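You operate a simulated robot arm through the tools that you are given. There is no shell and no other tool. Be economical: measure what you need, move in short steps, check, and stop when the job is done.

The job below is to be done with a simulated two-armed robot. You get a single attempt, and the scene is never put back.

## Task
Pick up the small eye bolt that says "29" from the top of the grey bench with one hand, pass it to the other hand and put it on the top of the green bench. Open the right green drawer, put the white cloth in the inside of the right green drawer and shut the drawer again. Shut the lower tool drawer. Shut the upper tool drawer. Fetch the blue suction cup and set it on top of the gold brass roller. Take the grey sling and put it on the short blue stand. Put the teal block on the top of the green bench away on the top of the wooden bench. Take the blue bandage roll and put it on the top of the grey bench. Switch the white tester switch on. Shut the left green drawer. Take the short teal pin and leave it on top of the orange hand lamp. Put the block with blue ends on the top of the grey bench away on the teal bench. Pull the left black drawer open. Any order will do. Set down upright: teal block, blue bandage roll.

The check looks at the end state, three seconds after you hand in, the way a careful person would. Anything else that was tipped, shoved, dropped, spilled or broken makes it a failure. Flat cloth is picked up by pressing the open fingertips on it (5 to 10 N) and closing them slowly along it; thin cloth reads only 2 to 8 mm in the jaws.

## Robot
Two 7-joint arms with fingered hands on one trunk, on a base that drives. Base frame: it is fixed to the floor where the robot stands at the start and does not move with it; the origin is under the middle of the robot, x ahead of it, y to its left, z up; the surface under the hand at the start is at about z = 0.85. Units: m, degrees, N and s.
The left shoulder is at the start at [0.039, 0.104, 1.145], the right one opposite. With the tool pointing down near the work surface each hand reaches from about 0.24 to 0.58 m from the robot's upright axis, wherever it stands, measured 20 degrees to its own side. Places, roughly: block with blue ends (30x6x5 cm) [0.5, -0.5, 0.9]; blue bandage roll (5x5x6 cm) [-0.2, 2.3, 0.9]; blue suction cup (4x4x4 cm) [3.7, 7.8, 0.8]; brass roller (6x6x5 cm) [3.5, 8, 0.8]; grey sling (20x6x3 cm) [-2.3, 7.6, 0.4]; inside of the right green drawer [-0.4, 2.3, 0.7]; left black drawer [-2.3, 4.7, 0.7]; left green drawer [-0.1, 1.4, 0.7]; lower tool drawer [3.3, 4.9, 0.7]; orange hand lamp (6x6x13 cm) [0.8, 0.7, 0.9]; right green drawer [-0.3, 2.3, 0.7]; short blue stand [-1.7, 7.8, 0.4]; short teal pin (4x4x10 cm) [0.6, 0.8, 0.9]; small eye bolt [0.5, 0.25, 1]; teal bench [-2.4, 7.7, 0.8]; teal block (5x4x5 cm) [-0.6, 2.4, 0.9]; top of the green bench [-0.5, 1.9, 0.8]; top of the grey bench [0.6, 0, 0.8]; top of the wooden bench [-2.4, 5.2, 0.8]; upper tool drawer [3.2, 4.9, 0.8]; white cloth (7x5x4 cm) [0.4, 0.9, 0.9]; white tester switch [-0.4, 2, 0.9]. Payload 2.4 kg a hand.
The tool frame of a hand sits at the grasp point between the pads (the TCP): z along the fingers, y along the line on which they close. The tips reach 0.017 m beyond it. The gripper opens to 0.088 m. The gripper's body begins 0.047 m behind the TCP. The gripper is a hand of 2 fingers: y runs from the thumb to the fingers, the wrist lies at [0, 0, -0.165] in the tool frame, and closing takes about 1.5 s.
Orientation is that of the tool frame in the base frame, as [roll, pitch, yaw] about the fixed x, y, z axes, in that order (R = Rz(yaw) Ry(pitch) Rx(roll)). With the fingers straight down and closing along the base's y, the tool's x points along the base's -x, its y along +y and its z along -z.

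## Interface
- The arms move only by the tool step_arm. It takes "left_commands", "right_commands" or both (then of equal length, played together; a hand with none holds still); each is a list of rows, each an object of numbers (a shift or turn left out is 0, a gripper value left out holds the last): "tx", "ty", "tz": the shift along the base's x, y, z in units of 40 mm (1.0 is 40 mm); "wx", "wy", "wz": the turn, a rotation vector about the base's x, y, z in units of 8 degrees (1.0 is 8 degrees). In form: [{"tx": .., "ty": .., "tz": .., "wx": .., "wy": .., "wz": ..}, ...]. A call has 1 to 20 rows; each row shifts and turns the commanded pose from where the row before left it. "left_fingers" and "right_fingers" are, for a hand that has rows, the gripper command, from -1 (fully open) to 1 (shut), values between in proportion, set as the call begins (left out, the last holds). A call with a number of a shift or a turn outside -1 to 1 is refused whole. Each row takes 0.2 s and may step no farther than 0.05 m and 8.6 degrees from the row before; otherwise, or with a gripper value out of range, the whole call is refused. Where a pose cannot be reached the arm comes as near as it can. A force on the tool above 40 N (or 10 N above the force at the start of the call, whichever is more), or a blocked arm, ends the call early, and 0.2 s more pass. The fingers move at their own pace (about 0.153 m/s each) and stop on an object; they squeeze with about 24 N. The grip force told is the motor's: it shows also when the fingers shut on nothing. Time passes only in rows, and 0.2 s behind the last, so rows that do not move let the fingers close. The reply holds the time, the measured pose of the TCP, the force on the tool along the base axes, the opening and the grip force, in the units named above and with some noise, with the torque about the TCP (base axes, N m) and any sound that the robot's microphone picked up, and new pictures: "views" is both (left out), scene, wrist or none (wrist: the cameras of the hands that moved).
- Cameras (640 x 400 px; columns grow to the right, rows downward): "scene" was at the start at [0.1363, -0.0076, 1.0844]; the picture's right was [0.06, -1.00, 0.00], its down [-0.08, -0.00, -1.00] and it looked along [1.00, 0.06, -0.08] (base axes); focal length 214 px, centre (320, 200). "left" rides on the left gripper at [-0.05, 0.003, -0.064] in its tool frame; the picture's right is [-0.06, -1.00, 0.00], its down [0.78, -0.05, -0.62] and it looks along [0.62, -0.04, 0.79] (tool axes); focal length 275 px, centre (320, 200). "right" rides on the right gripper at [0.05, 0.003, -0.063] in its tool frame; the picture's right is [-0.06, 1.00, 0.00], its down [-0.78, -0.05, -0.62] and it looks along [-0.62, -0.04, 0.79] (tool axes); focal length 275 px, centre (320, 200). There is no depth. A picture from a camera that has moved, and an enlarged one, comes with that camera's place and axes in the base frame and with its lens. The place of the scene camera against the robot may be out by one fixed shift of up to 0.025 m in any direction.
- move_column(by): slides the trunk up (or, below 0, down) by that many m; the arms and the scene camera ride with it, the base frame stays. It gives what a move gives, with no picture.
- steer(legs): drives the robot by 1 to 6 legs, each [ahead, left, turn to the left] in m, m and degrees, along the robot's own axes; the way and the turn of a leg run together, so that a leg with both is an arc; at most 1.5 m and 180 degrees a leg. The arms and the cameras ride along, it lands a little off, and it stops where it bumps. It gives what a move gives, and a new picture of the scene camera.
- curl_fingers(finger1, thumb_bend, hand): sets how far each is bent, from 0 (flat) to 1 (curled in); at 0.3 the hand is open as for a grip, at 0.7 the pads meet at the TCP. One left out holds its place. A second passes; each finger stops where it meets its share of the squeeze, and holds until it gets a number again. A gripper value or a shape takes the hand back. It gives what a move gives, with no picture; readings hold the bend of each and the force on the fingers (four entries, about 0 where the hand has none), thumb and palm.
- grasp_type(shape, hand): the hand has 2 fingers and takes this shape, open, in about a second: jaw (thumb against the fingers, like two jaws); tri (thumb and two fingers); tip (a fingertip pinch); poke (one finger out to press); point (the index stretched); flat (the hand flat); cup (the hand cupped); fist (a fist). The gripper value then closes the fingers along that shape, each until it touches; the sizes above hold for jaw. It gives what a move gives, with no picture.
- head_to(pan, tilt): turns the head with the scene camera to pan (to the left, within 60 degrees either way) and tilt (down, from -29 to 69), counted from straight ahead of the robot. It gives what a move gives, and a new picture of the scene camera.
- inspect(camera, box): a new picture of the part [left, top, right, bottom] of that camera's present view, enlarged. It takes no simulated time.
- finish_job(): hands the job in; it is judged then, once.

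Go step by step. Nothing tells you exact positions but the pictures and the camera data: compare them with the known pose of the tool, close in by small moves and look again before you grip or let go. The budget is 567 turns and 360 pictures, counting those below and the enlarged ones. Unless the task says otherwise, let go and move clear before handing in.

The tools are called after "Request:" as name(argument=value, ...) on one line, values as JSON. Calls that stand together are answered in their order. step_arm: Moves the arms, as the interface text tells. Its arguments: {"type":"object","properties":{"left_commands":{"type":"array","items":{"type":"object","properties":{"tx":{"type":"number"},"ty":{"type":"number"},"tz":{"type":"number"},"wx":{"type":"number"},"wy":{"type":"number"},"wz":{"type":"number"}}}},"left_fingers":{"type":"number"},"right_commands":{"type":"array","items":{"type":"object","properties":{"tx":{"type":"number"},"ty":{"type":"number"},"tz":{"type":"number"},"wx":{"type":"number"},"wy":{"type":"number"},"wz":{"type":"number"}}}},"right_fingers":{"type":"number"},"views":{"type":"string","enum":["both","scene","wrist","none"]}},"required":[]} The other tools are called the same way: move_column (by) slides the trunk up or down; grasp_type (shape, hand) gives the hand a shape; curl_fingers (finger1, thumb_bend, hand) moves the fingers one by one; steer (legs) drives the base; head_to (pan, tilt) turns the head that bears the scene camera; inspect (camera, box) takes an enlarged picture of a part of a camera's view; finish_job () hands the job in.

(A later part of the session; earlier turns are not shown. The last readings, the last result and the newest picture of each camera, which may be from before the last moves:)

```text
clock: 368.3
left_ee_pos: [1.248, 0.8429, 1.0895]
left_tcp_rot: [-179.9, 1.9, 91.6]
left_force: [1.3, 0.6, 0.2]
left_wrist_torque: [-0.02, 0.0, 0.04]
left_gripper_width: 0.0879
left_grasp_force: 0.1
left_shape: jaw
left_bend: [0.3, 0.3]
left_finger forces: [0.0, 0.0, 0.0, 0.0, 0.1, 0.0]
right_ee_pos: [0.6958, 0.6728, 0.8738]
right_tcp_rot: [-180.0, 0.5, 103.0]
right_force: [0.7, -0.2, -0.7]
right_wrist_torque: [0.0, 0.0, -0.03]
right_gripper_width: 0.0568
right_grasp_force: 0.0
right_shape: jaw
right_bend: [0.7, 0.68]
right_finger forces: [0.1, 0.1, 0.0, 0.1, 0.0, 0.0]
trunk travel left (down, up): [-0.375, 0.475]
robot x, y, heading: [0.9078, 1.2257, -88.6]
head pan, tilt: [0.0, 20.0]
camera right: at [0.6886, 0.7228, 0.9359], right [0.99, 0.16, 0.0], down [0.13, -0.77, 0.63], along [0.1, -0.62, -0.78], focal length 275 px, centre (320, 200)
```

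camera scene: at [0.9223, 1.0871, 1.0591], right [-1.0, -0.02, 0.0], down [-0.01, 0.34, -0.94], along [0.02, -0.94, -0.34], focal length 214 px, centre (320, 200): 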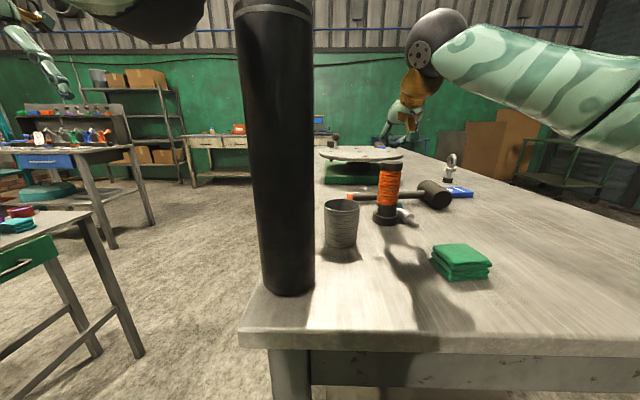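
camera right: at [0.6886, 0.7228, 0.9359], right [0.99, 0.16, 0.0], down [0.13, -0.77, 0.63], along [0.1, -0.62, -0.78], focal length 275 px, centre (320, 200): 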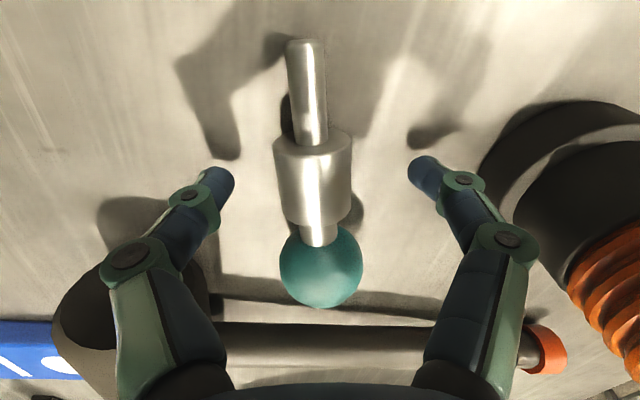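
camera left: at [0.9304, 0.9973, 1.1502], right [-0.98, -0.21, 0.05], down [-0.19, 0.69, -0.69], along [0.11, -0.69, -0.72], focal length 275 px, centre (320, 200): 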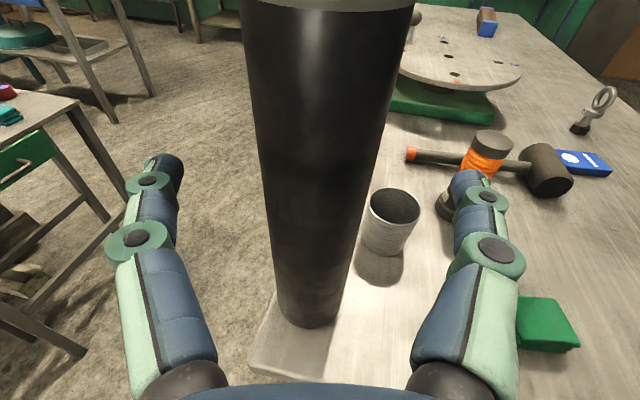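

Request:
step_arm(right_commands=[{"tx": -0.06}, {}], views="none")

Request:
step_arm(right_commands=[{}, {}, {}, {}, {}, {}, {}], right_fingers=1, views="wrist")

```text
clock: 368.9
left_ee_pos: [1.2485, 0.8415, 1.0903]
left_tcp_rot: [179.9, 1.9, 91.6]
left_force: [0.6, 1.5, -0.2]
left_wrist_torque: [0.0, -0.01, -0.03]
left_gripper_width: 0.0881
left_grasp_force: 0.0
left_shape: jaw
left_bend: [0.3, 0.3]
left_finger forces: [0.1, 0.0, 0.0, 0.0, 0.0, 0.1]
right_ee_pos: [0.6932, 0.6728, 0.8755]
right_tcp_rot: [-179.9, 0.6, 103.0]
right_force: [0.7, 0.8, -0.8]
right_wrist_torque: [0.0, 0.0, -0.02]
right_gripper_width: 0.0571
right_grasp_force: 0.1
right_shape: jaw
right_bend: [0.7, 0.68]
right_finger forces: [0.0, 0.0, 0.0, 0.0, 0.1, 0.0]
trunk travel left (down, up): [-0.375, 0.475]
robot x, y, heading: [0.9054, 1.2265, -88.6]
head pan, tilt: [0.0, 20.0]
```

```text
clock: 370.5
left_ee_pos: [1.2482, 0.8413, 1.0903]
left_tcp_rot: [179.9, 1.8, 91.6]
left_force: [0.2, -0.1, -0.1]
left_wrist_torque: [-0.03, -0.03, -0.06]
left_gripper_width: 0.0879
left_grasp_force: 0.1
left_shape: jaw
left_bend: [0.3, 0.3]
left_finger forces: [0.0, 0.0, 0.1, 0.1, 0.0, 0.1]
right_ee_pos: [0.6928, 0.6732, 0.8739]
right_tcp_rot: [180.0, 0.5, 103.0]
right_force: [0.2, 0.0, -0.6]
right_wrist_torque: [0.04, 0.0, 0.03]
right_gripper_width: 0.017
right_grasp_force: 23.8
right_shape: jaw
right_bend: [0.73, 0.7]
right_finger forces: [21.8, 0.1, 0.0, 0.1, 21.7, 0.1]
trunk travel left (down, up): [-0.375, 0.475]
robot x, y, heading: [0.907, 1.2238, -88.8]
head pan, tilt: [0.0, 20.0]
camera right: at [0.6867, 0.7231, 0.9363], right [0.99, 0.16, 0.0], down [0.13, -0.77, 0.63], along [0.1, -0.62, -0.78], focal length 275 px, centre (320, 200)
```

right: 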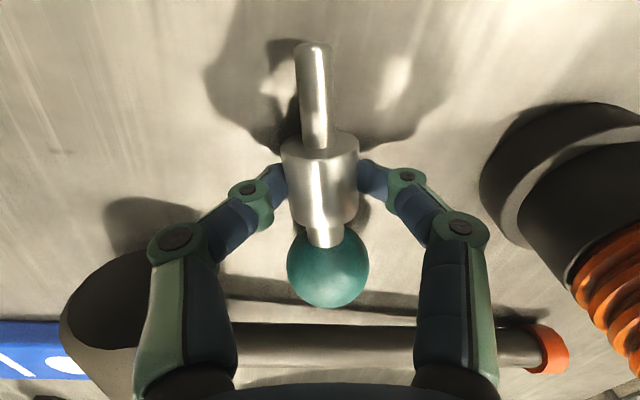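

Firm grip on the collar. I'll lift high and tilt the hand forwards 90° to bring the pin upright (ball up).

Request:
step_arm(right_commands=[{"tz": 0.4}, {"tz": 0.8}, {"tz": 0.9}, {"tz": 0.9}, {"tz": 0.9}, {"tz": 0.9}, {"wx": -0.974, "wy": -0.228, "tz": 0.3}, {"wx": -0.974, "wy": -0.228}, {"wx": -0.974, "wy": -0.228}, {"wx": -0.974, "wy": -0.228}, {"wx": -0.974, "wy": -0.228}, {"wx": -0.974, "wy": -0.228}, {"wx": -0.974, "wy": -0.228}, {"wx": -0.974, "wy": -0.228}, {"wx": -0.974, "wy": -0.228}, {"wx": -0.974, "wy": -0.228}], views="both")

```text
clock: 373.9
left_ee_pos: [1.2496, 0.8431, 1.0888]
left_tcp_rot: [-180.0, 1.9, 91.6]
left_force: [-0.5, 0.0, 0.4]
left_wrist_torque: [-0.01, 0.02, 0.01]
left_gripper_width: 0.088
left_grasp_force: 0.0
left_shape: jaw
left_bend: [0.3, 0.3]
left_finger forces: [0.1, 0.0, 0.0, 0.0, 0.0, 0.1]
right_ee_pos: [0.6926, 0.6724, 1.08]
right_tcp_rot: [178.9, 80.7, 102.1]
right_force: [0.4, 0.0, -0.7]
right_wrist_torque: [0.04, -0.01, -0.02]
right_gripper_width: 0.017
right_grasp_force: 24.1
right_shape: jaw
right_bend: [0.73, 0.7]
right_finger forces: [21.8, 0.0, 0.1, 0.0, 21.7, 0.1]
trunk travel left (down, up): [-0.375, 0.475]
robot x, y, heading: [0.9086, 1.2245, -88.7]
head pan, tilt: [0.0, 20.0]
camera scene: at [0.9222, 1.0873, 1.0592], right [-1.0, -0.02, 0.0], down [-0.01, 0.34, -0.94], along [0.02, -0.94, -0.34], focal length 214 px, centre (320, 200)
camera right: at [0.6821, 0.7426, 1.0386], right [0.97, 0.22, 0.06], down [-0.16, 0.46, 0.87], along [0.16, -0.86, 0.48], focal length 275 px, centre (320, 200)
```

scene: 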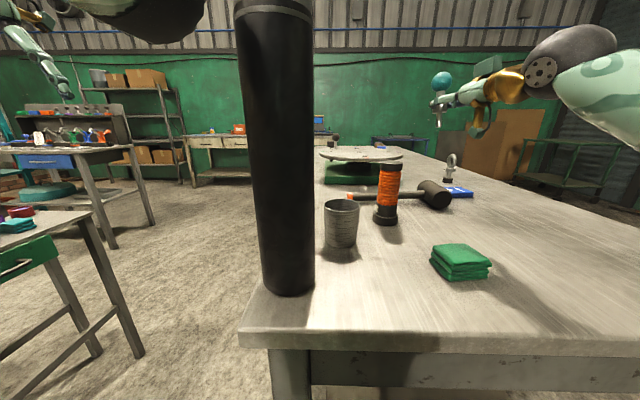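
right: 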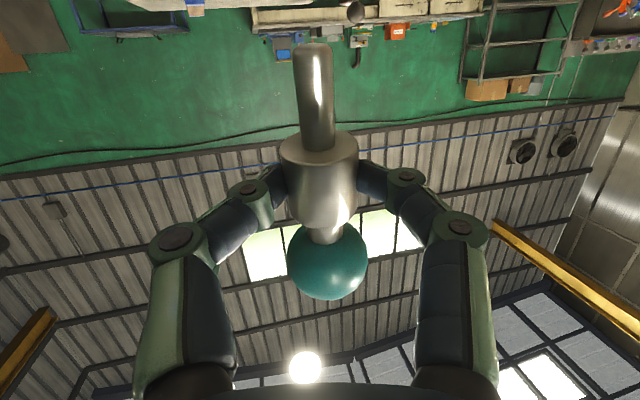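

The pin is ball-up now. I'll check the lean in the scene view.

Request:
step_arm(right_commands=[{"wx": -0.43, "wy": -0.1}, {}], views="none")

Request:
inspect(camera="scene", box=[400, 60, 480, 140])

```text
clock: 374.5
left_ee_pos: [1.2498, 0.842, 1.0892]
left_tcp_rot: [-179.9, 1.9, 91.6]
left_force: [-0.6, -1.0, 0.2]
left_wrist_torque: [0.0, -0.03, 0.03]
left_gripper_width: 0.0876
left_grasp_force: 0.0
left_shape: jaw
left_bend: [0.3, 0.3]
left_finger forces: [0.1, 0.1, 0.0, 0.0, 0.0, 0.0]
right_ee_pos: [0.693, 0.6727, 1.0794]
right_tcp_rot: [178.2, 84.0, 101.5]
right_force: [-0.1, 0.4, -1.5]
right_wrist_torque: [0.01, 0.03, -0.02]
right_gripper_width: 0.0167
right_grasp_force: 23.9
right_shape: jaw
right_bend: [0.73, 0.7]
right_finger forces: [21.7, 0.0, 0.0, 0.0, 21.7, 0.0]
trunk travel left (down, up): [-0.375, 0.475]
robot x, y, heading: [0.9063, 1.224, -88.5]
head pan, tilt: [0.0, 20.0]
```

```text
5.00 times, centred on (440, 100) of scene
camera zoom: at [0.9222, 1.0873, 1.0592], right [-1.0, -0.02, 0.0], down [-0.01, 0.34, -0.94], along [0.02, -0.94, -0.34], focal length 1072 px, centre (-280, 700)
```

zoom: 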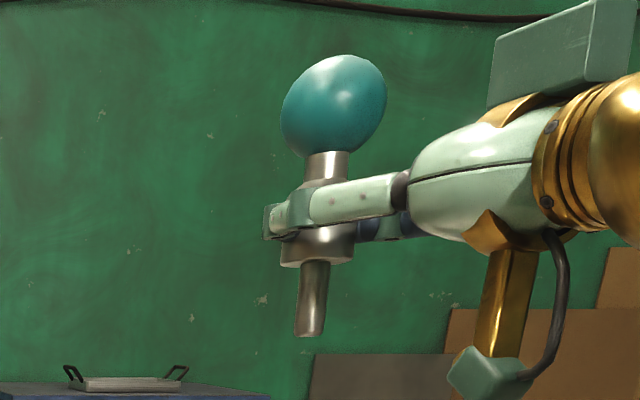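

It leans about 3.5° in x. I'll correct that and move over the lamp: the TCP goes to about [0.781, 0.695].

Request:
step_arm(right_commands=[{"wy": -0.44}, {"tx": 0.55, "ty": 0.14}, {"tx": 0.55, "ty": 0.14}, {"tx": 0.55, "ty": 0.14}, {"tx": 0.55, "ty": 0.14}, {"tz": -0.5}], views="both")

Request:
inspect(camera="scene", box=[340, 90, 440, 230])

```text
clock: 375.9
left_ee_pos: [1.2498, 0.8421, 1.0888]
left_tcp_rot: [-179.8, 1.9, 91.7]
left_force: [0.6, 0.2, -0.1]
left_wrist_torque: [-0.01, 0.01, 0.0]
left_gripper_width: 0.088
left_grasp_force: 0.1
left_shape: jaw
left_bend: [0.3, 0.3]
left_finger forces: [0.1, 0.0, 0.0, 0.0, 0.1, 0.1]
right_ee_pos: [0.7813, 0.6945, 1.0574]
right_tcp_rot: [144.8, 83.7, 68.1]
right_force: [-0.5, 1.0, -0.6]
right_wrist_torque: [0.01, 0.0, -0.01]
right_gripper_width: 0.0171
right_grasp_force: 23.9
right_shape: jaw
right_bend: [0.73, 0.7]
right_finger forces: [21.7, 0.0, 0.1, 0.1, 21.8, 0.0]
trunk travel left (down, up): [-0.375, 0.475]
robot x, y, heading: [0.9102, 1.2237, -88.8]
head pan, tilt: [0.0, 20.0]
camera scene: at [0.9223, 1.0873, 1.0592], right [-1.0, -0.02, 0.0], down [-0.01, 0.34, -0.94], along [0.02, -0.94, -0.34], focal length 214 px, centre (320, 200)
camera right: at [0.7731, 0.762, 1.0127], right [0.97, 0.22, 0.12], down [-0.22, 0.51, 0.83], along [0.12, -0.83, 0.54], focal length 275 px, centre (320, 200)
```

scene: 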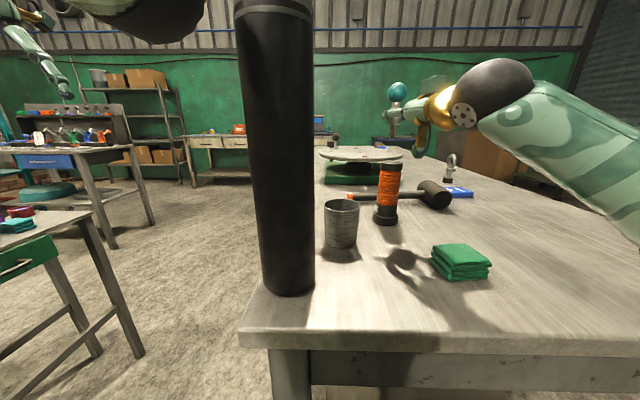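
right: 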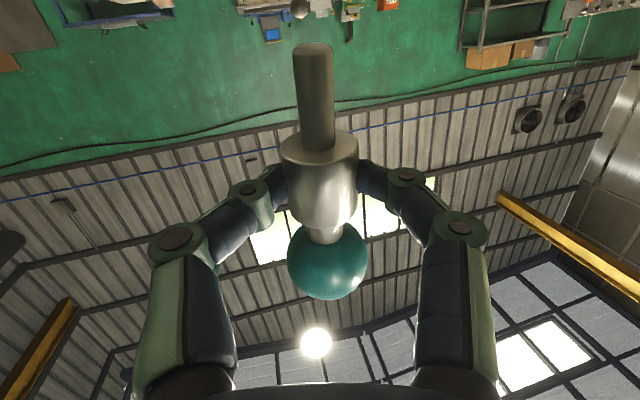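

```text
2.86 times, centred on (390, 160) of scene
camera zoom: at [0.9223, 1.0873, 1.0592], right [-1.0, -0.02, 0.0], down [-0.01, 0.34, -0.94], along [0.02, -0.94, -0.34], focal length 613 px, centre (120, 314)
```

zoom: 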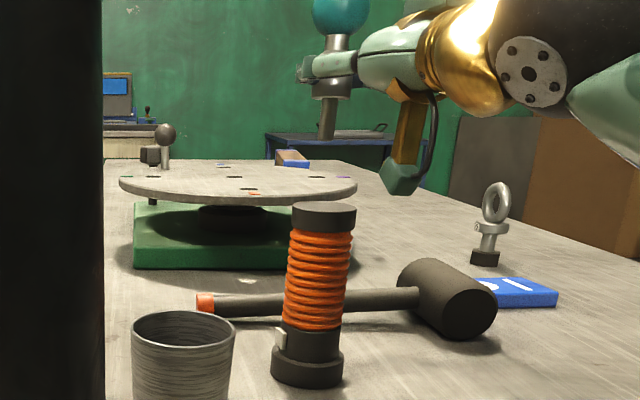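

The stem is over the lamp top to within about 3 mm and is vertical within a degree or so. I'll shift 3 mm, lower most of the way and look again.

Request:
step_arm(right_commands=[{"tx": -0.08, "wx": 0.12}, {"tz": -0.5}, {"tz": -0.4}, {"tz": -0.1}], views="none")

Request:
inspect(camera="scene", box=[360, 110, 420, 190])

```text
clock: 376.9
left_ee_pos: [1.2495, 0.8418, 1.0903]
left_tcp_rot: [180.0, 1.8, 91.6]
left_force: [-0.2, 0.1, 0.0]
left_wrist_torque: [-0.02, 0.02, 0.05]
left_gripper_width: 0.0879
left_grasp_force: 0.1
left_shape: jaw
left_bend: [0.3, 0.3]
left_finger forces: [0.0, 0.0, 0.1, 0.0, 0.0, 0.0]
right_ee_pos: [0.7772, 0.6954, 1.0177]
right_tcp_rot: [148.0, 82.8, 71.3]
right_force: [0.8, 0.1, -1.4]
right_wrist_torque: [0.01, -0.02, 0.01]
right_gripper_width: 0.017
right_grasp_force: 24.0
right_shape: jaw
right_bend: [0.73, 0.7]
right_finger forces: [21.7, 0.1, 0.0, 0.0, 21.8, 0.0]
trunk travel left (down, up): [-0.375, 0.475]
robot x, y, heading: [0.9091, 1.2193, -88.5]
head pan, tilt: [0.0, 20.0]
```

```text
5.00 times, centred on (390, 150) of scene
camera zoom: at [0.9223, 1.0873, 1.0592], right [-1.0, -0.02, 0.0], down [-0.01, 0.34, -0.94], along [0.02, -0.94, -0.34], focal length 1072 px, centre (-30, 450)
```

zoom: 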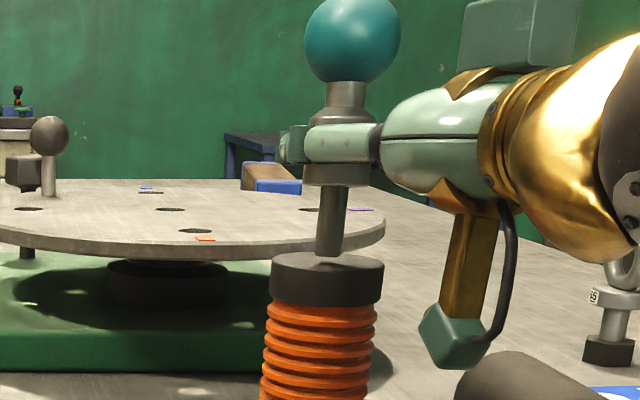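

The stem is centred and just a few millimetres above the lamp. I'll lower in 2 mm steps, watching the force.

Request:
step_arm(right_commands=[{"tz": -0.06}, {}], views="none")

Request:
step_arm(right_commands=[{"tz": -0.04}, {}], views="none")

```text
clock: 377.5
left_ee_pos: [1.249, 0.8424, 1.0894]
left_tcp_rot: [180.0, 1.8, 91.7]
left_force: [1.1, -0.8, 0.6]
left_wrist_torque: [0.02, 0.02, -0.03]
left_gripper_width: 0.0879
left_grasp_force: 0.0
left_shape: jaw
left_bend: [0.3, 0.3]
left_finger forces: [0.0, 0.0, 0.0, 0.1, 0.0, 0.0]
right_ee_pos: [0.7782, 0.6964, 1.0151]
right_tcp_rot: [147.8, 82.8, 71.1]
right_force: [0.1, 0.5, 0.3]
right_wrist_torque: [0.03, 0.0, -0.03]
right_gripper_width: 0.0168
right_grasp_force: 23.9
right_shape: jaw
right_bend: [0.73, 0.7]
right_finger forces: [21.7, 0.1, 0.1, 0.0, 21.8, 0.0]
trunk travel left (down, up): [-0.375, 0.475]
robot x, y, heading: [0.9063, 1.2221, -88.7]
head pan, tilt: [0.0, 20.0]
```

```text
clock: 378.1
left_ee_pos: [1.2496, 0.842, 1.0896]
left_tcp_rot: [-179.8, 1.9, 91.6]
left_force: [0.2, 0.0, -0.6]
left_wrist_torque: [0.0, 0.02, 0.0]
left_gripper_width: 0.0881
left_grasp_force: 0.0
left_shape: jaw
left_bend: [0.3, 0.3]
left_finger forces: [0.0, 0.0, 0.0, 0.1, 0.0, 0.1]
right_ee_pos: [0.7771, 0.6963, 1.0157]
right_tcp_rot: [147.6, 82.9, 70.8]
right_force: [-0.5, -0.2, 3.8]
right_wrist_torque: [-0.03, 0.0, 0.0]
right_gripper_width: 0.0169
right_grasp_force: 23.9
right_shape: jaw
right_bend: [0.73, 0.7]
right_finger forces: [21.9, 0.0, 0.1, 0.0, 21.9, 0.1]
trunk travel left (down, up): [-0.375, 0.475]
robot x, y, heading: [0.9028, 1.2263, -88.7]
head pan, tilt: [0.0, 20.0]
```

Light contact at 3.8 N. I'll check the alignment, then open just a little so the pin can settle while caged.

Request:
inspect(camera="scene", box=[360, 110, 420, 190])

Request:
step_arm(right_commands=[{}, {}, {}], right_fingers=0.35, views="none")

Request:
inspect(camera="scene", box=[360, 110, 420, 190])

```text
5.00 times, centred on (390, 150) of scene
camera zoom: at [0.9223, 1.0876, 1.0593], right [-1.0, -0.02, 0.0], down [-0.01, 0.34, -0.94], along [0.02, -0.94, -0.34], focal length 1072 px, centre (-30, 450)
```

zoom: 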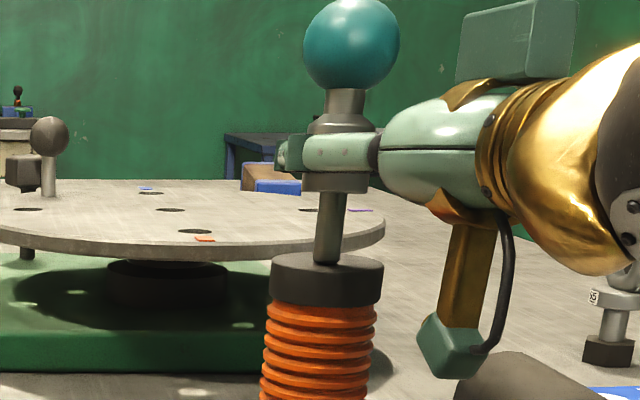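

```text
clock: 378.9
left_ee_pos: [1.2498, 0.8422, 1.0899]
left_tcp_rot: [-180.0, 2.0, 91.6]
left_force: [-0.4, 0.4, -0.2]
left_wrist_torque: [0.01, 0.05, 0.0]
left_gripper_width: 0.0877
left_grasp_force: 0.0
left_shape: jaw
left_bend: [0.3, 0.3]
left_finger forces: [0.0, 0.0, 0.1, 0.0, 0.0, 0.0]
right_ee_pos: [0.7778, 0.6959, 1.0143]
right_tcp_rot: [148.0, 82.8, 71.1]
right_force: [0.3, -0.3, 0.1]
right_wrist_torque: [-0.01, 0.0, 0.0]
right_gripper_width: 0.0285
right_grasp_force: 0.0
right_shape: jaw
right_bend: [0.74, 0.7]
right_finger forces: [0.0, 0.1, 0.0, 0.0, 0.0, 0.0]
trunk travel left (down, up): [-0.375, 0.475]
robot x, y, heading: [0.9061, 1.2292, -88.6]
head pan, tilt: [0.0, 20.0]
```

```text
5.00 times, centred on (390, 150) of scene
camera zoom: at [0.9223, 1.0873, 1.0592], right [-1.0, -0.02, 0.0], down [-0.01, 0.34, -0.94], along [0.02, -0.94, -0.34], focal length 1072 px, centre (-30, 450)
```

zoom: 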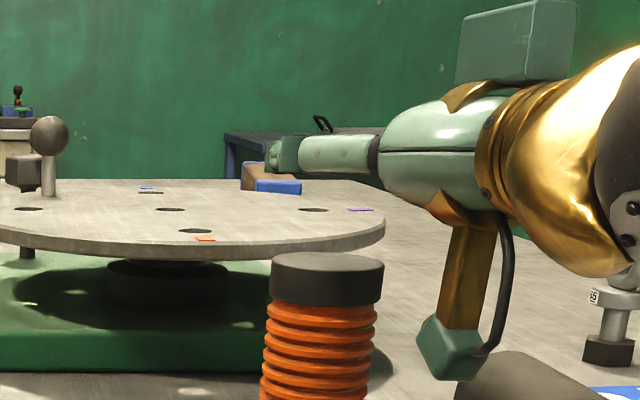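

The pin toppled when released, so it must have been leaning in y. I'll find it.

Request:
step_arm(right_commands=[{"tz": 0.8}, {"tz": 0.8, "ty": 0.5}, {"ty": 0.7}], views="scene")

Request:
inspect(camera="scene", box=[320, 130, 480, 260])

```text
clock: 379.7
left_ee_pos: [1.2495, 0.8418, 1.09]
left_tcp_rot: [-180.0, 1.9, 91.6]
left_force: [-0.9, 0.5, 0.4]
left_wrist_torque: [-0.01, 0.0, 0.0]
left_gripper_width: 0.0878
left_grasp_force: 0.0
left_shape: jaw
left_bend: [0.3, 0.3]
left_finger forces: [0.1, 0.2, 0.0, 0.0, 0.0, 0.1]
right_ee_pos: [0.779, 0.7432, 1.0801]
right_tcp_rot: [147.6, 82.8, 71.0]
right_force: [0.3, -0.7, 0.6]
right_wrist_torque: [-0.01, 0.0, 0.01]
right_gripper_width: 0.0286
right_grasp_force: 0.0
right_shape: jaw
right_bend: [0.74, 0.7]
right_finger forces: [0.0, 0.0, 0.1, 0.0, 0.1, 0.0]
trunk travel left (down, up): [-0.375, 0.475]
robot x, y, heading: [0.9029, 1.221, -88.6]
head pan, tilt: [0.0, 20.0]
camera scene: at [0.9223, 1.0874, 1.0592], right [-1.0, -0.02, 0.0], down [-0.01, 0.34, -0.94], along [0.02, -0.94, -0.34], focal length 214 px, centre (320, 200)
```

scene: 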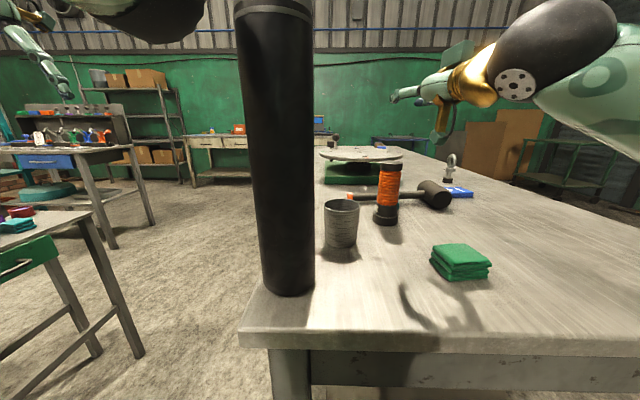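

```text
3.08 times, centred on (400, 195) of scene
camera zoom: at [0.9223, 1.0874, 1.0592], right [-1.0, -0.02, 0.0], down [-0.01, 0.34, -0.94], along [0.02, -0.94, -0.34], focal length 660 px, centre (74, 215)
```

zoom: 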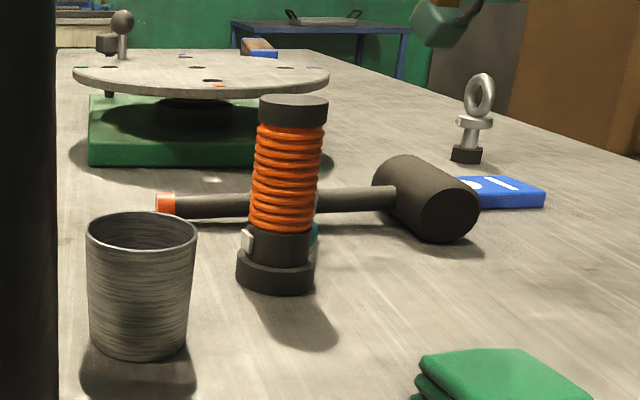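

The pin fell behind the lamp, towards the mallet handle. I'll bring the right hand back to vertical and look down.

Request:
step_arm(right_commands=[{"tz": 0.7}, {"wx": 0.974, "wy": 0.228}, {"wx": 0.974, "wy": 0.228}, {"wx": 0.974, "wy": 0.228}, {"wx": 0.974, "wy": 0.228}, {"wx": 0.974, "wy": 0.228}, {"wx": 0.974, "wy": 0.228}, {"wx": 0.974, "wy": 0.228}, {"wx": 0.974, "wy": 0.228}, {"wx": 0.974, "wy": 0.228}, {"wx": 0.6, "wy": 0.54}, {"ty": -0.6, "tx": -0.4}], right_fingers=-1, views="wrist")

```text
clock: 382.3
left_ee_pos: [1.248, 0.8414, 1.0888]
left_tcp_rot: [-179.9, 1.9, 91.6]
left_force: [0.4, -0.2, 0.1]
left_wrist_torque: [0.0, -0.02, 0.01]
left_gripper_width: 0.088
left_grasp_force: 0.0
left_shape: jaw
left_bend: [0.3, 0.3]
left_finger forces: [0.1, 0.1, 0.0, 0.0, 0.0, 0.0]
right_ee_pos: [0.7631, 0.7212, 1.1088]
right_tcp_rot: [-177.7, 6.4, 99.8]
right_force: [-0.7, -0.5, 0.5]
right_wrist_torque: [0.01, -0.01, 0.0]
right_gripper_width: 0.088
right_grasp_force: 0.0
right_shape: jaw
right_bend: [0.3, 0.3]
right_finger forces: [0.0, 0.0, 0.0, 0.1, 0.0, 0.0]
trunk travel left (down, up): [-0.375, 0.475]
robot x, y, heading: [0.9048, 1.2234, -88.6]
head pan, tilt: [0.0, 20.0]
camera right: at [0.7595, 0.7769, 1.1631], right [0.99, 0.1, -0.03], down [0.1, -0.7, 0.7], along [0.05, -0.7, -0.71], focal length 275 px, centre (320, 200)
```

right: 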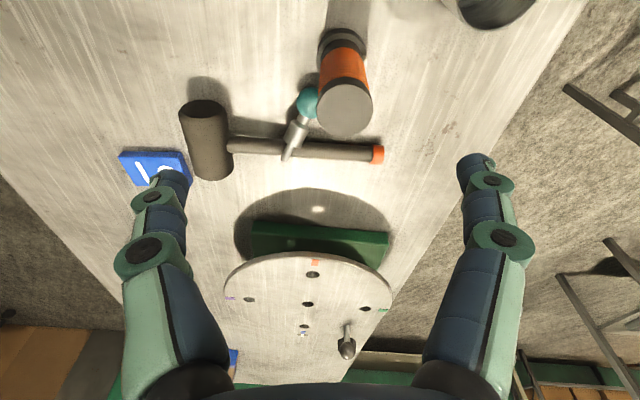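

The pin's ball rests at [0.750, 0.636] beside the lamp and its stem lies across the mallet handle. I'll grip the ball from straight above, so the pin can hang plumb.

Request:
step_arm(right_commands=[{"wz": -1, "wx": 0.4}, {"wz": -1, "wx": 0.4}, {"wz": -1}, {"wz": -0.35}, {"tx": -0.15, "ty": -0.7}, {"tx": -0.15, "ty": -0.7}, {"ty": -0.7, "tz": -0.6}, {"tz": -0.8}], right_fingers=-0.3, views="wrist")

```text
clock: 384.1
left_ee_pos: [1.2505, 0.8422, 1.0896]
left_tcp_rot: [-179.9, 1.9, 91.6]
left_force: [0.4, 0.1, 0.5]
left_wrist_torque: [-0.01, 0.01, -0.01]
left_gripper_width: 0.0883
left_grasp_force: 0.1
left_shape: jaw
left_bend: [0.3, 0.3]
left_finger forces: [0.0, 0.1, 0.0, 0.0, 0.1, 0.1]
right_ee_pos: [0.7436, 0.6699, 1.0465]
right_tcp_rot: [-177.8, 0.1, 73.0]
right_force: [1.0, 0.0, 0.5]
right_wrist_torque: [0.0, 0.0, 0.02]
right_gripper_width: 0.0575
right_grasp_force: 0.1
right_shape: jaw
right_bend: [0.7, 0.68]
right_finger forces: [0.0, 0.0, 0.0, 0.0, 0.0, 0.0]
right hand out of reach, approached as far as the arm can: row 6, 7
trunk travel left (down, up): [-0.375, 0.475]
robot x, y, heading: [0.906, 1.2238, -88.8]
head pan, tilt: [0.0, 20.0]
camera right: at [0.7653, 0.7162, 1.1083], right [0.94, -0.35, -0.04], down [-0.25, -0.74, 0.62], along [-0.25, -0.57, -0.78], focal length 275 px, centre (320, 200)
```

right: 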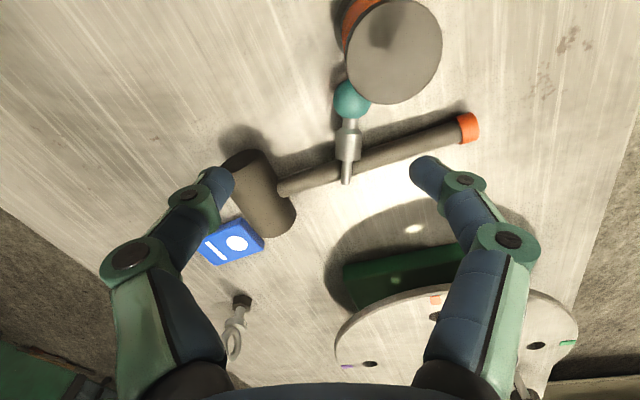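

I'm at the reach limit, so I'll drive forward 4.5 cm.

Request:
steer(legs=[[0.045, 0, 0]])

Request:
step_arm(right_commands=[{"tz": -0.6, "tx": 0.1}, {"tz": -0.6}, {"tz": -0.4}], views="wrist")

```text
clock: 385.2
left_ee_pos: [1.2512, 0.7945, 1.0899]
left_tcp_rot: [-179.9, 1.9, 91.6]
left_force: [1.0, 0.0, 0.6]
left_wrist_torque: [0.0, -0.01, -0.01]
left_gripper_width: 0.088
left_grasp_force: 0.0
left_shape: jaw
left_bend: [0.3, 0.3]
left_finger forces: [0.0, 0.0, 0.0, 0.0, 0.0, 0.0]
right_ee_pos: [0.7439, 0.6218, 1.0474]
right_tcp_rot: [-177.8, 0.2, 73.0]
right_force: [-0.8, -0.6, 0.0]
right_wrist_torque: [0.02, 0.01, -0.01]
right_gripper_width: 0.0574
right_grasp_force: 0.0
right_shape: jaw
right_bend: [0.7, 0.68]
right_finger forces: [0.0, 0.1, 0.0, 0.1, 0.0, 0.1]
trunk travel left (down, up): [-0.375, 0.475]
robot x, y, heading: [0.9108, 1.1782, -89.0]
head pan, tilt: [0.0, 20.0]
stopped in leg 1: the robot was blocked; the commanded pose is now the measured one
camera scene: at [0.9235, 1.0394, 1.0592], right [-1.0, -0.02, 0.0], down [-0.01, 0.34, -0.94], along [0.02, -0.94, -0.34], focal length 214 px, centre (320, 200)
```

scene: 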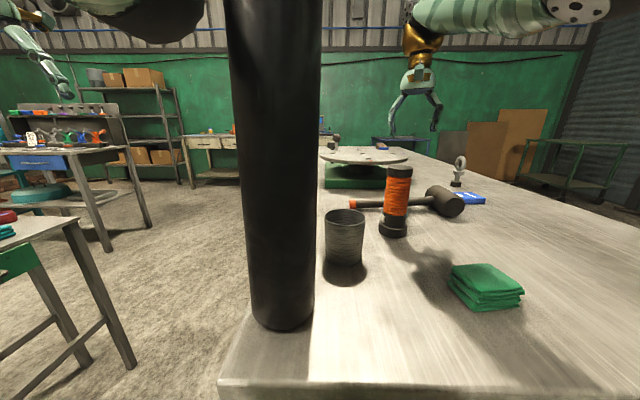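

```text
clock: 386.0
left_ee_pos: [1.2504, 0.7939, 1.0907]
left_tcp_rot: [-180.0, 1.9, 91.5]
left_force: [0.8, 0.2, 0.0]
left_wrist_torque: [-0.04, 0.04, 0.0]
left_gripper_width: 0.088
left_grasp_force: 0.1
left_shape: jaw
left_bend: [0.3, 0.3]
left_finger forces: [0.0, 0.0, 0.1, 0.0, 0.0, 0.0]
right_ee_pos: [0.7481, 0.6234, 0.9828]
right_tcp_rot: [-177.9, -0.1, 73.0]
right_force: [-0.3, -0.6, 0.4]
right_wrist_torque: [-0.04, 0.03, 0.04]
right_gripper_width: 0.0577
right_grasp_force: 0.1
right_shape: jaw
right_bend: [0.7, 0.68]
right_finger forces: [0.0, 0.1, 0.0, 0.0, 0.0, 0.0]
trunk travel left (down, up): [-0.375, 0.475]
robot x, y, heading: [0.906, 1.1758, -88.8]
head pan, tilt: [0.0, 20.0]
camera right: at [0.7701, 0.6697, 1.0446], right [0.94, -0.35, -0.04], down [-0.25, -0.74, 0.62], along [-0.25, -0.57, -0.78], focal length 275 px, centre (320, 200)
```

right: 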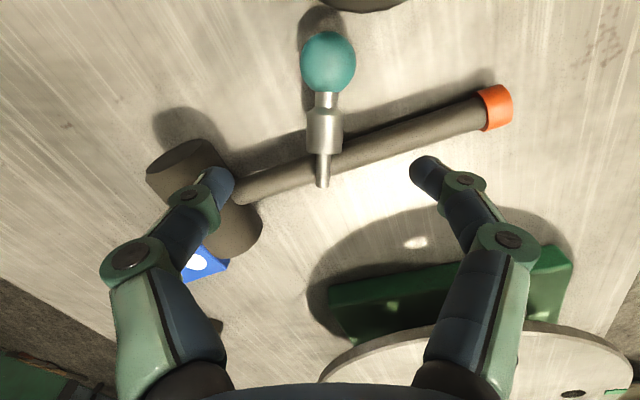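

I'm touching the bench's legs, so I won't go further forward. The ball is at [0.754, 0.636]; I'll centre on it and lower.

Request:
step_arm(right_commands=[{"tx": 0.15, "ty": 0.3, "tz": -0.5}, {"tz": -0.8}, {"tz": -0.8}, {"tz": -0.5}], views="wrist")

```text
clock: 386.8
left_ee_pos: [1.2502, 0.7952, 1.0902]
left_tcp_rot: [-179.9, 1.9, 91.4]
left_force: [0.2, 0.5, -0.7]
left_wrist_torque: [0.0, 0.01, -0.02]
left_gripper_width: 0.0878
left_grasp_force: 0.1
left_shape: jaw
left_bend: [0.3, 0.3]
left_finger forces: [0.0, 0.0, 0.1, 0.1, 0.0, 0.0]
right_ee_pos: [0.7573, 0.633, 0.915]
right_tcp_rot: [-178.6, 0.8, 73.1]
right_force: [-0.1, 5.9, 20.3]
right_wrist_torque: [0.75, -0.47, 0.13]
right_gripper_width: 0.0575
right_grasp_force: 0.1
right_shape: jaw
right_bend: [0.7, 0.68]
right_finger forces: [0.0, 0.0, 0.0, 0.0, 0.0, 0.0]
trunk travel left (down, up): [-0.375, 0.475]
robot x, y, heading: [0.9053, 1.1745, -88.7]
head pan, tilt: [0.0, 20.0]
stopped in row 4 (right hand): the force on the tool passed its limit at 70 N (the readings are from after the stop); the commanded pose is now the measured one
camera right: at [0.7781, 0.68, 0.9765], right [0.94, -0.35, -0.02], down [-0.26, -0.73, 0.63], along [-0.24, -0.58, -0.78], focal length 275 px, centre (320, 200)
```

right: 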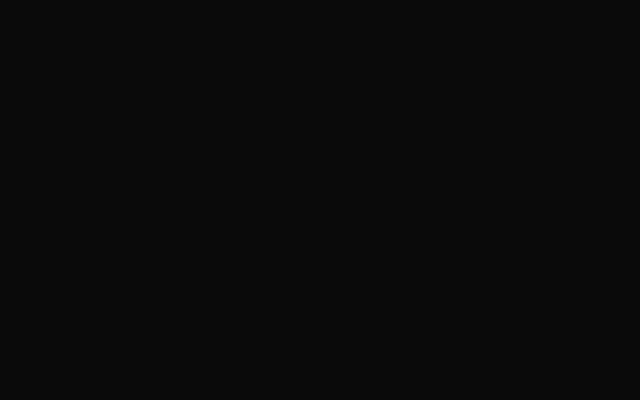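

The camera housing pressed on the lamp's top (it's right above the lamp). I'll rise at once.

Request:
step_arm(right_commands=[{"tz": 0.5}, {"tz": 0.8}, {"tz": 0.8}, {"tz": 0.8}], views="both")

```text
clock: 387.8
left_ee_pos: [1.2506, 0.794, 1.0896]
left_tcp_rot: [-179.9, 1.9, 91.5]
left_force: [0.1, 0.8, 0.4]
left_wrist_torque: [-0.01, 0.01, -0.03]
left_gripper_width: 0.088
left_grasp_force: 0.0
left_shape: jaw
left_bend: [0.3, 0.3]
left_finger forces: [0.0, 0.0, 0.0, 0.0, 0.0, 0.0]
right_ee_pos: [0.7549, 0.6326, 1.0265]
right_tcp_rot: [-178.4, 0.5, 73.2]
right_force: [0.1, -0.2, 0.1]
right_wrist_torque: [0.0, 0.01, -0.02]
right_gripper_width: 0.0577
right_grasp_force: 0.1
right_shape: jaw
right_bend: [0.7, 0.68]
right_finger forces: [0.1, 0.1, 0.1, 0.0, 0.1, 0.0]
trunk travel left (down, up): [-0.375, 0.475]
robot x, y, heading: [0.9097, 1.1764, -88.8]
head pan, tilt: [0.0, 20.0]
camera scene: at [0.9235, 1.0393, 1.0592], right [-1.0, -0.02, 0.0], down [-0.01, 0.34, -0.94], along [0.02, -0.94, -0.34], focal length 214 px, centre (320, 200)
camera right: at [0.7767, 0.679, 1.0885], right [0.94, -0.35, -0.03], down [-0.26, -0.74, 0.63], along [-0.24, -0.58, -0.78], focal length 275 px, centre (320, 200)
```

scene: 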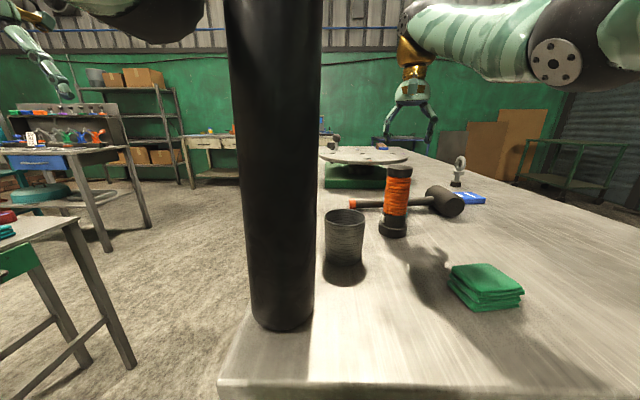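
right: 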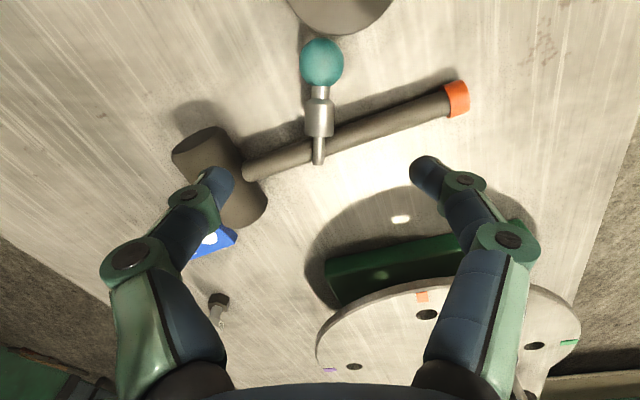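

The lamp is still upright. The camera housing on my right hand forces a different approach: I'll push the stem end (lying on the mallet handle) sideways with closed, tilted fingers, keeping the housing clear of the lamp.

Request:
step_arm(right_commands=[{"tz": 0.8}, {"wz": 1, "tz": 0.5}, {"wz": 1}, {"wz": 1}, {"wz": 1}, {"wx": -0.966, "wy": -0.26}, {"wx": -0.966, "wy": -0.26}, {"wx": -0.966, "wy": -0.26}, {"wx": -0.72, "wy": -0.2}, {"tx": 0.1, "ty": -0.8}, {"ty": -0.7}], right_fingers=1, views="wrist")

```text
clock: 390.2
left_ee_pos: [1.2506, 0.7929, 1.0883]
left_tcp_rot: [-179.9, 1.8, 91.5]
left_force: [-0.2, 0.2, -0.2]
left_wrist_torque: [0.01, 0.02, -0.01]
left_gripper_width: 0.0879
left_grasp_force: 0.0
left_shape: jaw
left_bend: [0.3, 0.3]
left_finger forces: [0.0, 0.0, 0.0, 0.0, 0.0, 0.1]
right_ee_pos: [0.7602, 0.5712, 1.0807]
right_tcp_rot: [-178.5, 30.7, 105.1]
right_force: [0.1, 0.0, -0.4]
right_wrist_torque: [0.0, 0.0, 0.02]
right_gripper_width: 0.0
right_grasp_force: 23.9
right_shape: jaw
right_bend: [0.55, 0.66]
right_finger forces: [0.1, 0.1, 0.1, 0.0, 0.0, 0.0]
trunk travel left (down, up): [-0.375, 0.475]
robot x, y, heading: [0.9058, 1.1735, -88.7]
head pan, tilt: [0.0, 20.0]
camera right: at [0.7482, 0.6448, 1.1073], right [0.98, 0.19, 0.01], down [0.06, -0.36, 0.93], along [0.18, -0.91, -0.36], focal length 275 px, centre (320, 200)
```

right: 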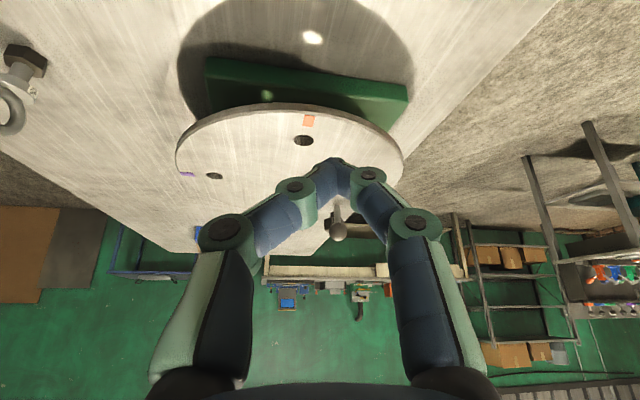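

Request:
step_arm(right_commands=[{"wz": 1, "ty": 0.2}, {"wz": 0.5, "ty": 0.2}, {"tz": -0.8}, {"tz": -0.9}, {"tz": -0.9}, {"tz": -0.9}], views="wrist")

```text
clock: 391.6
left_ee_pos: [1.2514, 0.7929, 1.0885]
left_tcp_rot: [-179.9, 1.8, 91.5]
left_force: [-0.3, -0.1, 0.4]
left_wrist_torque: [0.02, -0.02, -0.01]
left_gripper_width: 0.088
left_grasp_force: 0.1
left_shape: jaw
left_bend: [0.3, 0.3]
left_finger forces: [0.0, 0.1, 0.0, 0.1, 0.1, 0.0]
right_ee_pos: [0.7599, 0.5896, 0.9384]
right_tcp_rot: [-178.6, 30.5, 117.1]
right_force: [-0.8, -0.1, 0.6]
right_wrist_torque: [-0.02, 0.01, 0.0]
right_gripper_width: 0.0003
right_grasp_force: 24.2
right_shape: jaw
right_bend: [0.55, 0.66]
right_finger forces: [0.0, 0.0, 0.1, 0.0, 0.1, 0.1]
trunk travel left (down, up): [-0.375, 0.475]
robot x, y, heading: [0.9023, 1.1795, -88.5]
head pan, tilt: [0.0, 20.0]
camera right: at [0.7314, 0.6584, 0.9657], right [0.92, 0.39, 0.01], down [0.14, -0.34, 0.93], along [0.37, -0.86, -0.36], focal length 275 px, centre (320, 200)
```

right: 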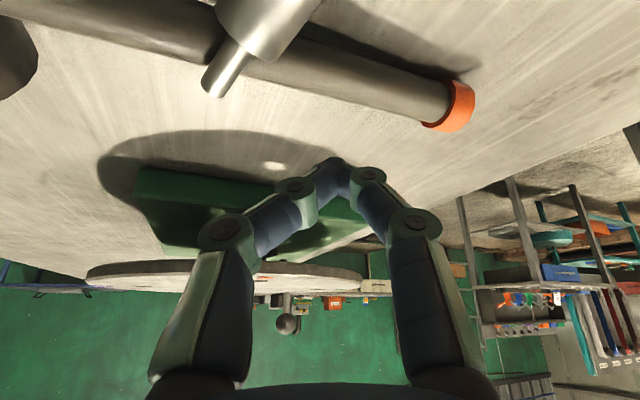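

The stem tip is at [0.727, 0.564] on the handle. I'll lower beside it and push towards −x.

Request:
step_arm(right_commands=[{"tz": -0.6}, {"tz": -0.45}, {"tx": -0.3}, {"tx": -0.3}, {"tx": -0.3}, {"tx": -0.3}, {"tx": -0.3}, {"tx": -0.3}], views="wrist")

```text
clock: 393.4
left_ee_pos: [1.2502, 0.7942, 1.0897]
left_tcp_rot: [-179.9, 1.9, 91.6]
left_force: [0.1, -0.2, -0.2]
left_wrist_torque: [-0.01, 0.01, -0.02]
left_gripper_width: 0.0877
left_grasp_force: 0.0
left_shape: jaw
left_bend: [0.3, 0.3]
left_finger forces: [0.0, 0.1, 0.1, 0.0, 0.1, 0.0]
right_ee_pos: [0.6882, 0.5894, 0.8989]
right_tcp_rot: [-178.6, 30.7, 116.9]
right_force: [-0.3, 0.2, -0.5]
right_wrist_torque: [0.03, -0.01, 0.02]
right_gripper_width: 0.0003
right_grasp_force: 23.8
right_shape: jaw
right_bend: [0.55, 0.66]
right_finger forces: [0.0, 0.1, 0.1, 0.0, 0.0, 0.0]
trunk travel left (down, up): [-0.375, 0.475]
robot x, y, heading: [0.9059, 1.1802, -88.7]
head pan, tilt: [0.0, 20.0]
camera right: at [0.6598, 0.6577, 0.9261], right [0.92, 0.39, 0.01], down [0.14, -0.34, 0.93], along [0.37, -0.86, -0.36], focal length 275 px, centre (320, 200)
```

right: 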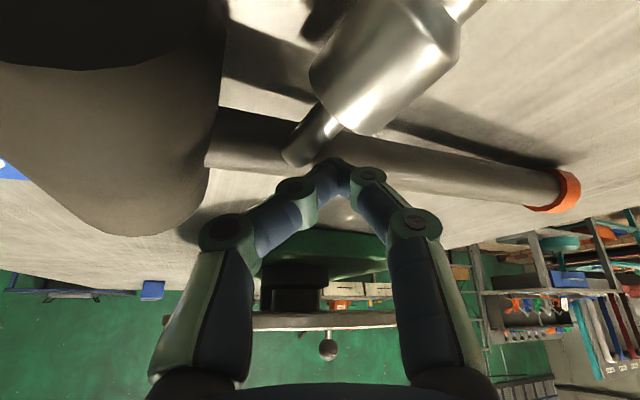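

The pin moved. I'll rise and look from above.

Request:
step_arm(right_commands=[{"tx": 0.2, "tz": 0.5}, {"tz": 0.9}, {"tz": 0.9}, {"tz": 0.9, "wx": 0.966, "wy": 0.26}, {"wx": 0.966, "wy": 0.26, "ty": 0.5}, {"wx": 0.966, "wy": 0.26, "ty": 0.5}, {"wx": 0.8, "wy": 0.2, "ty": 0.5}], views="wrist")

```text
clock: 395.0
left_ee_pos: [1.2497, 0.7942, 1.0886]
left_tcp_rot: [-179.9, 1.9, 91.5]
left_force: [-0.4, -0.1, -0.1]
left_wrist_torque: [-0.01, 0.0, 0.01]
left_gripper_width: 0.0883
left_grasp_force: 0.2
left_shape: jaw
left_bend: [0.3, 0.3]
left_finger forces: [0.0, 0.0, 0.0, 0.0, 0.0, 0.0]
right_ee_pos: [0.6962, 0.651, 1.025]
right_tcp_rot: [175.3, 0.4, 115.3]
right_force: [0.0, -0.7, -0.7]
right_wrist_torque: [0.03, 0.01, 0.01]
right_gripper_width: 0.0
right_grasp_force: 24.0
right_shape: jaw
right_bend: [0.55, 0.66]
right_finger forces: [0.0, 0.0, 0.1, 0.0, 0.1, 0.1]
trunk travel left (down, up): [-0.375, 0.475]
robot x, y, heading: [0.9058, 1.177, -88.7]
head pan, tilt: [0.0, 20.0]
camera right: at [0.6751, 0.6948, 1.0873], right [0.93, 0.37, 0.08], down [0.24, -0.75, 0.62], along [0.29, -0.55, -0.78], focal length 275 px, centre (320, 200)
```

right: 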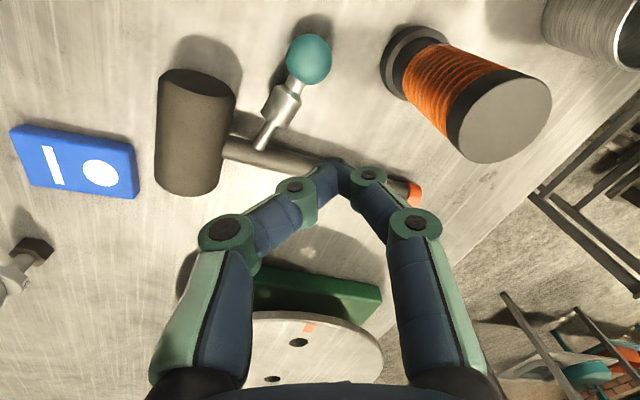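

The pin is now clear of the lamp: ball [0.701, 0.658], stem on the handle at [0.684, 0.588]. I'll grip the ball from straight above.

Request:
step_arm(right_commands=[{"wz": -1}, {"wz": -1}, {"wz": -1}, {"wz": -1}, {"wz": -0.9}, {"wx": 0.14, "wy": 0.57}, {"tx": 0.13, "ty": 0.15}, {"tz": -0.8}, {"tz": -0.8}], right_fingers=-0.3, views="wrist")

```text
clock: 397.0
left_ee_pos: [1.25, 0.7927, 1.0895]
left_tcp_rot: [-180.0, 1.8, 91.4]
left_force: [0.2, 0.1, 0.0]
left_wrist_torque: [0.0, -0.03, 0.0]
left_gripper_width: 0.088
left_grasp_force: 0.0
left_shape: jaw
left_bend: [0.3, 0.3]
left_finger forces: [0.0, 0.0, 0.0, 0.0, 0.0, 0.0]
right_ee_pos: [0.7005, 0.6527, 0.9599]
right_tcp_rot: [-179.8, 0.4, 76.2]
right_force: [0.2, -0.5, 0.2]
right_wrist_torque: [0.01, -0.02, -0.01]
right_gripper_width: 0.0569
right_grasp_force: 0.0
right_shape: jaw
right_bend: [0.7, 0.68]
right_finger forces: [0.0, 0.0, 0.0, 0.0, 0.0, 0.0]
trunk travel left (down, up): [-0.375, 0.475]
robot x, y, heading: [0.9082, 1.176, -88.7]
head pan, tilt: [0.0, 20.0]
camera right: at [0.7175, 0.702, 1.0223], right [0.95, -0.3, 0.0], down [-0.23, -0.74, 0.63], along [-0.19, -0.6, -0.78], focal length 275 px, centre (320, 200)
```

right: 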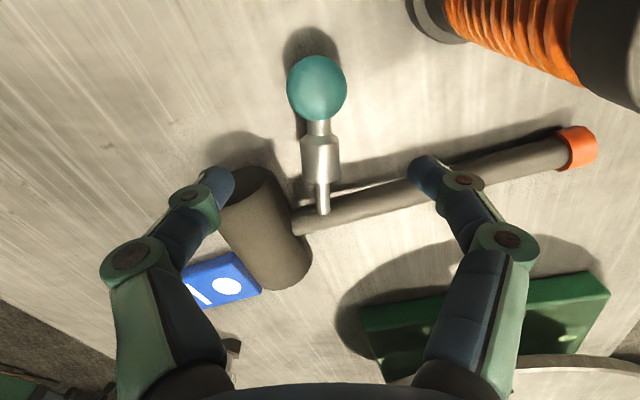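

Request:
step_arm(right_commands=[{"tx": 0.02, "ty": 0.14, "tz": -0.5}, {"tz": -0.7}, {"tz": -0.6}, {"tz": -0.25}], views="wrist")

```text
clock: 398.0
left_ee_pos: [1.2501, 0.7941, 1.0891]
left_tcp_rot: [-179.8, 1.9, 91.5]
left_force: [0.4, 0.2, -0.3]
left_wrist_torque: [-0.01, 0.02, -0.01]
left_gripper_width: 0.0881
left_grasp_force: 0.0
left_shape: jaw
left_bend: [0.3, 0.3]
left_finger forces: [0.0, 0.0, 0.0, 0.0, 0.0, 0.0]
right_ee_pos: [0.7029, 0.6613, 0.8804]
right_tcp_rot: [-180.0, 0.5, 76.2]
right_force: [-0.9, -1.0, 0.3]
right_wrist_torque: [0.03, 0.05, 0.02]
right_gripper_width: 0.057
right_grasp_force: 0.0
right_shape: jaw
right_bend: [0.7, 0.68]
right_finger forces: [0.1, 0.0, 0.1, 0.0, 0.0, 0.0]
trunk travel left (down, up): [-0.375, 0.475]
robot x, y, heading: [0.9071, 1.1763, -88.7]
head pan, tilt: [0.0, 20.0]
camera right: at [0.7197, 0.7092, 0.9413], right [0.95, -0.3, 0.0], down [-0.23, -0.74, 0.63], along [-0.19, -0.6, -0.78], focal length 275 px, centre (320, 200)
```

right: 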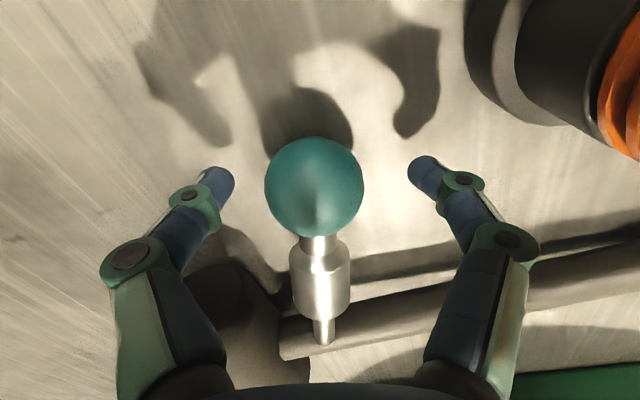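

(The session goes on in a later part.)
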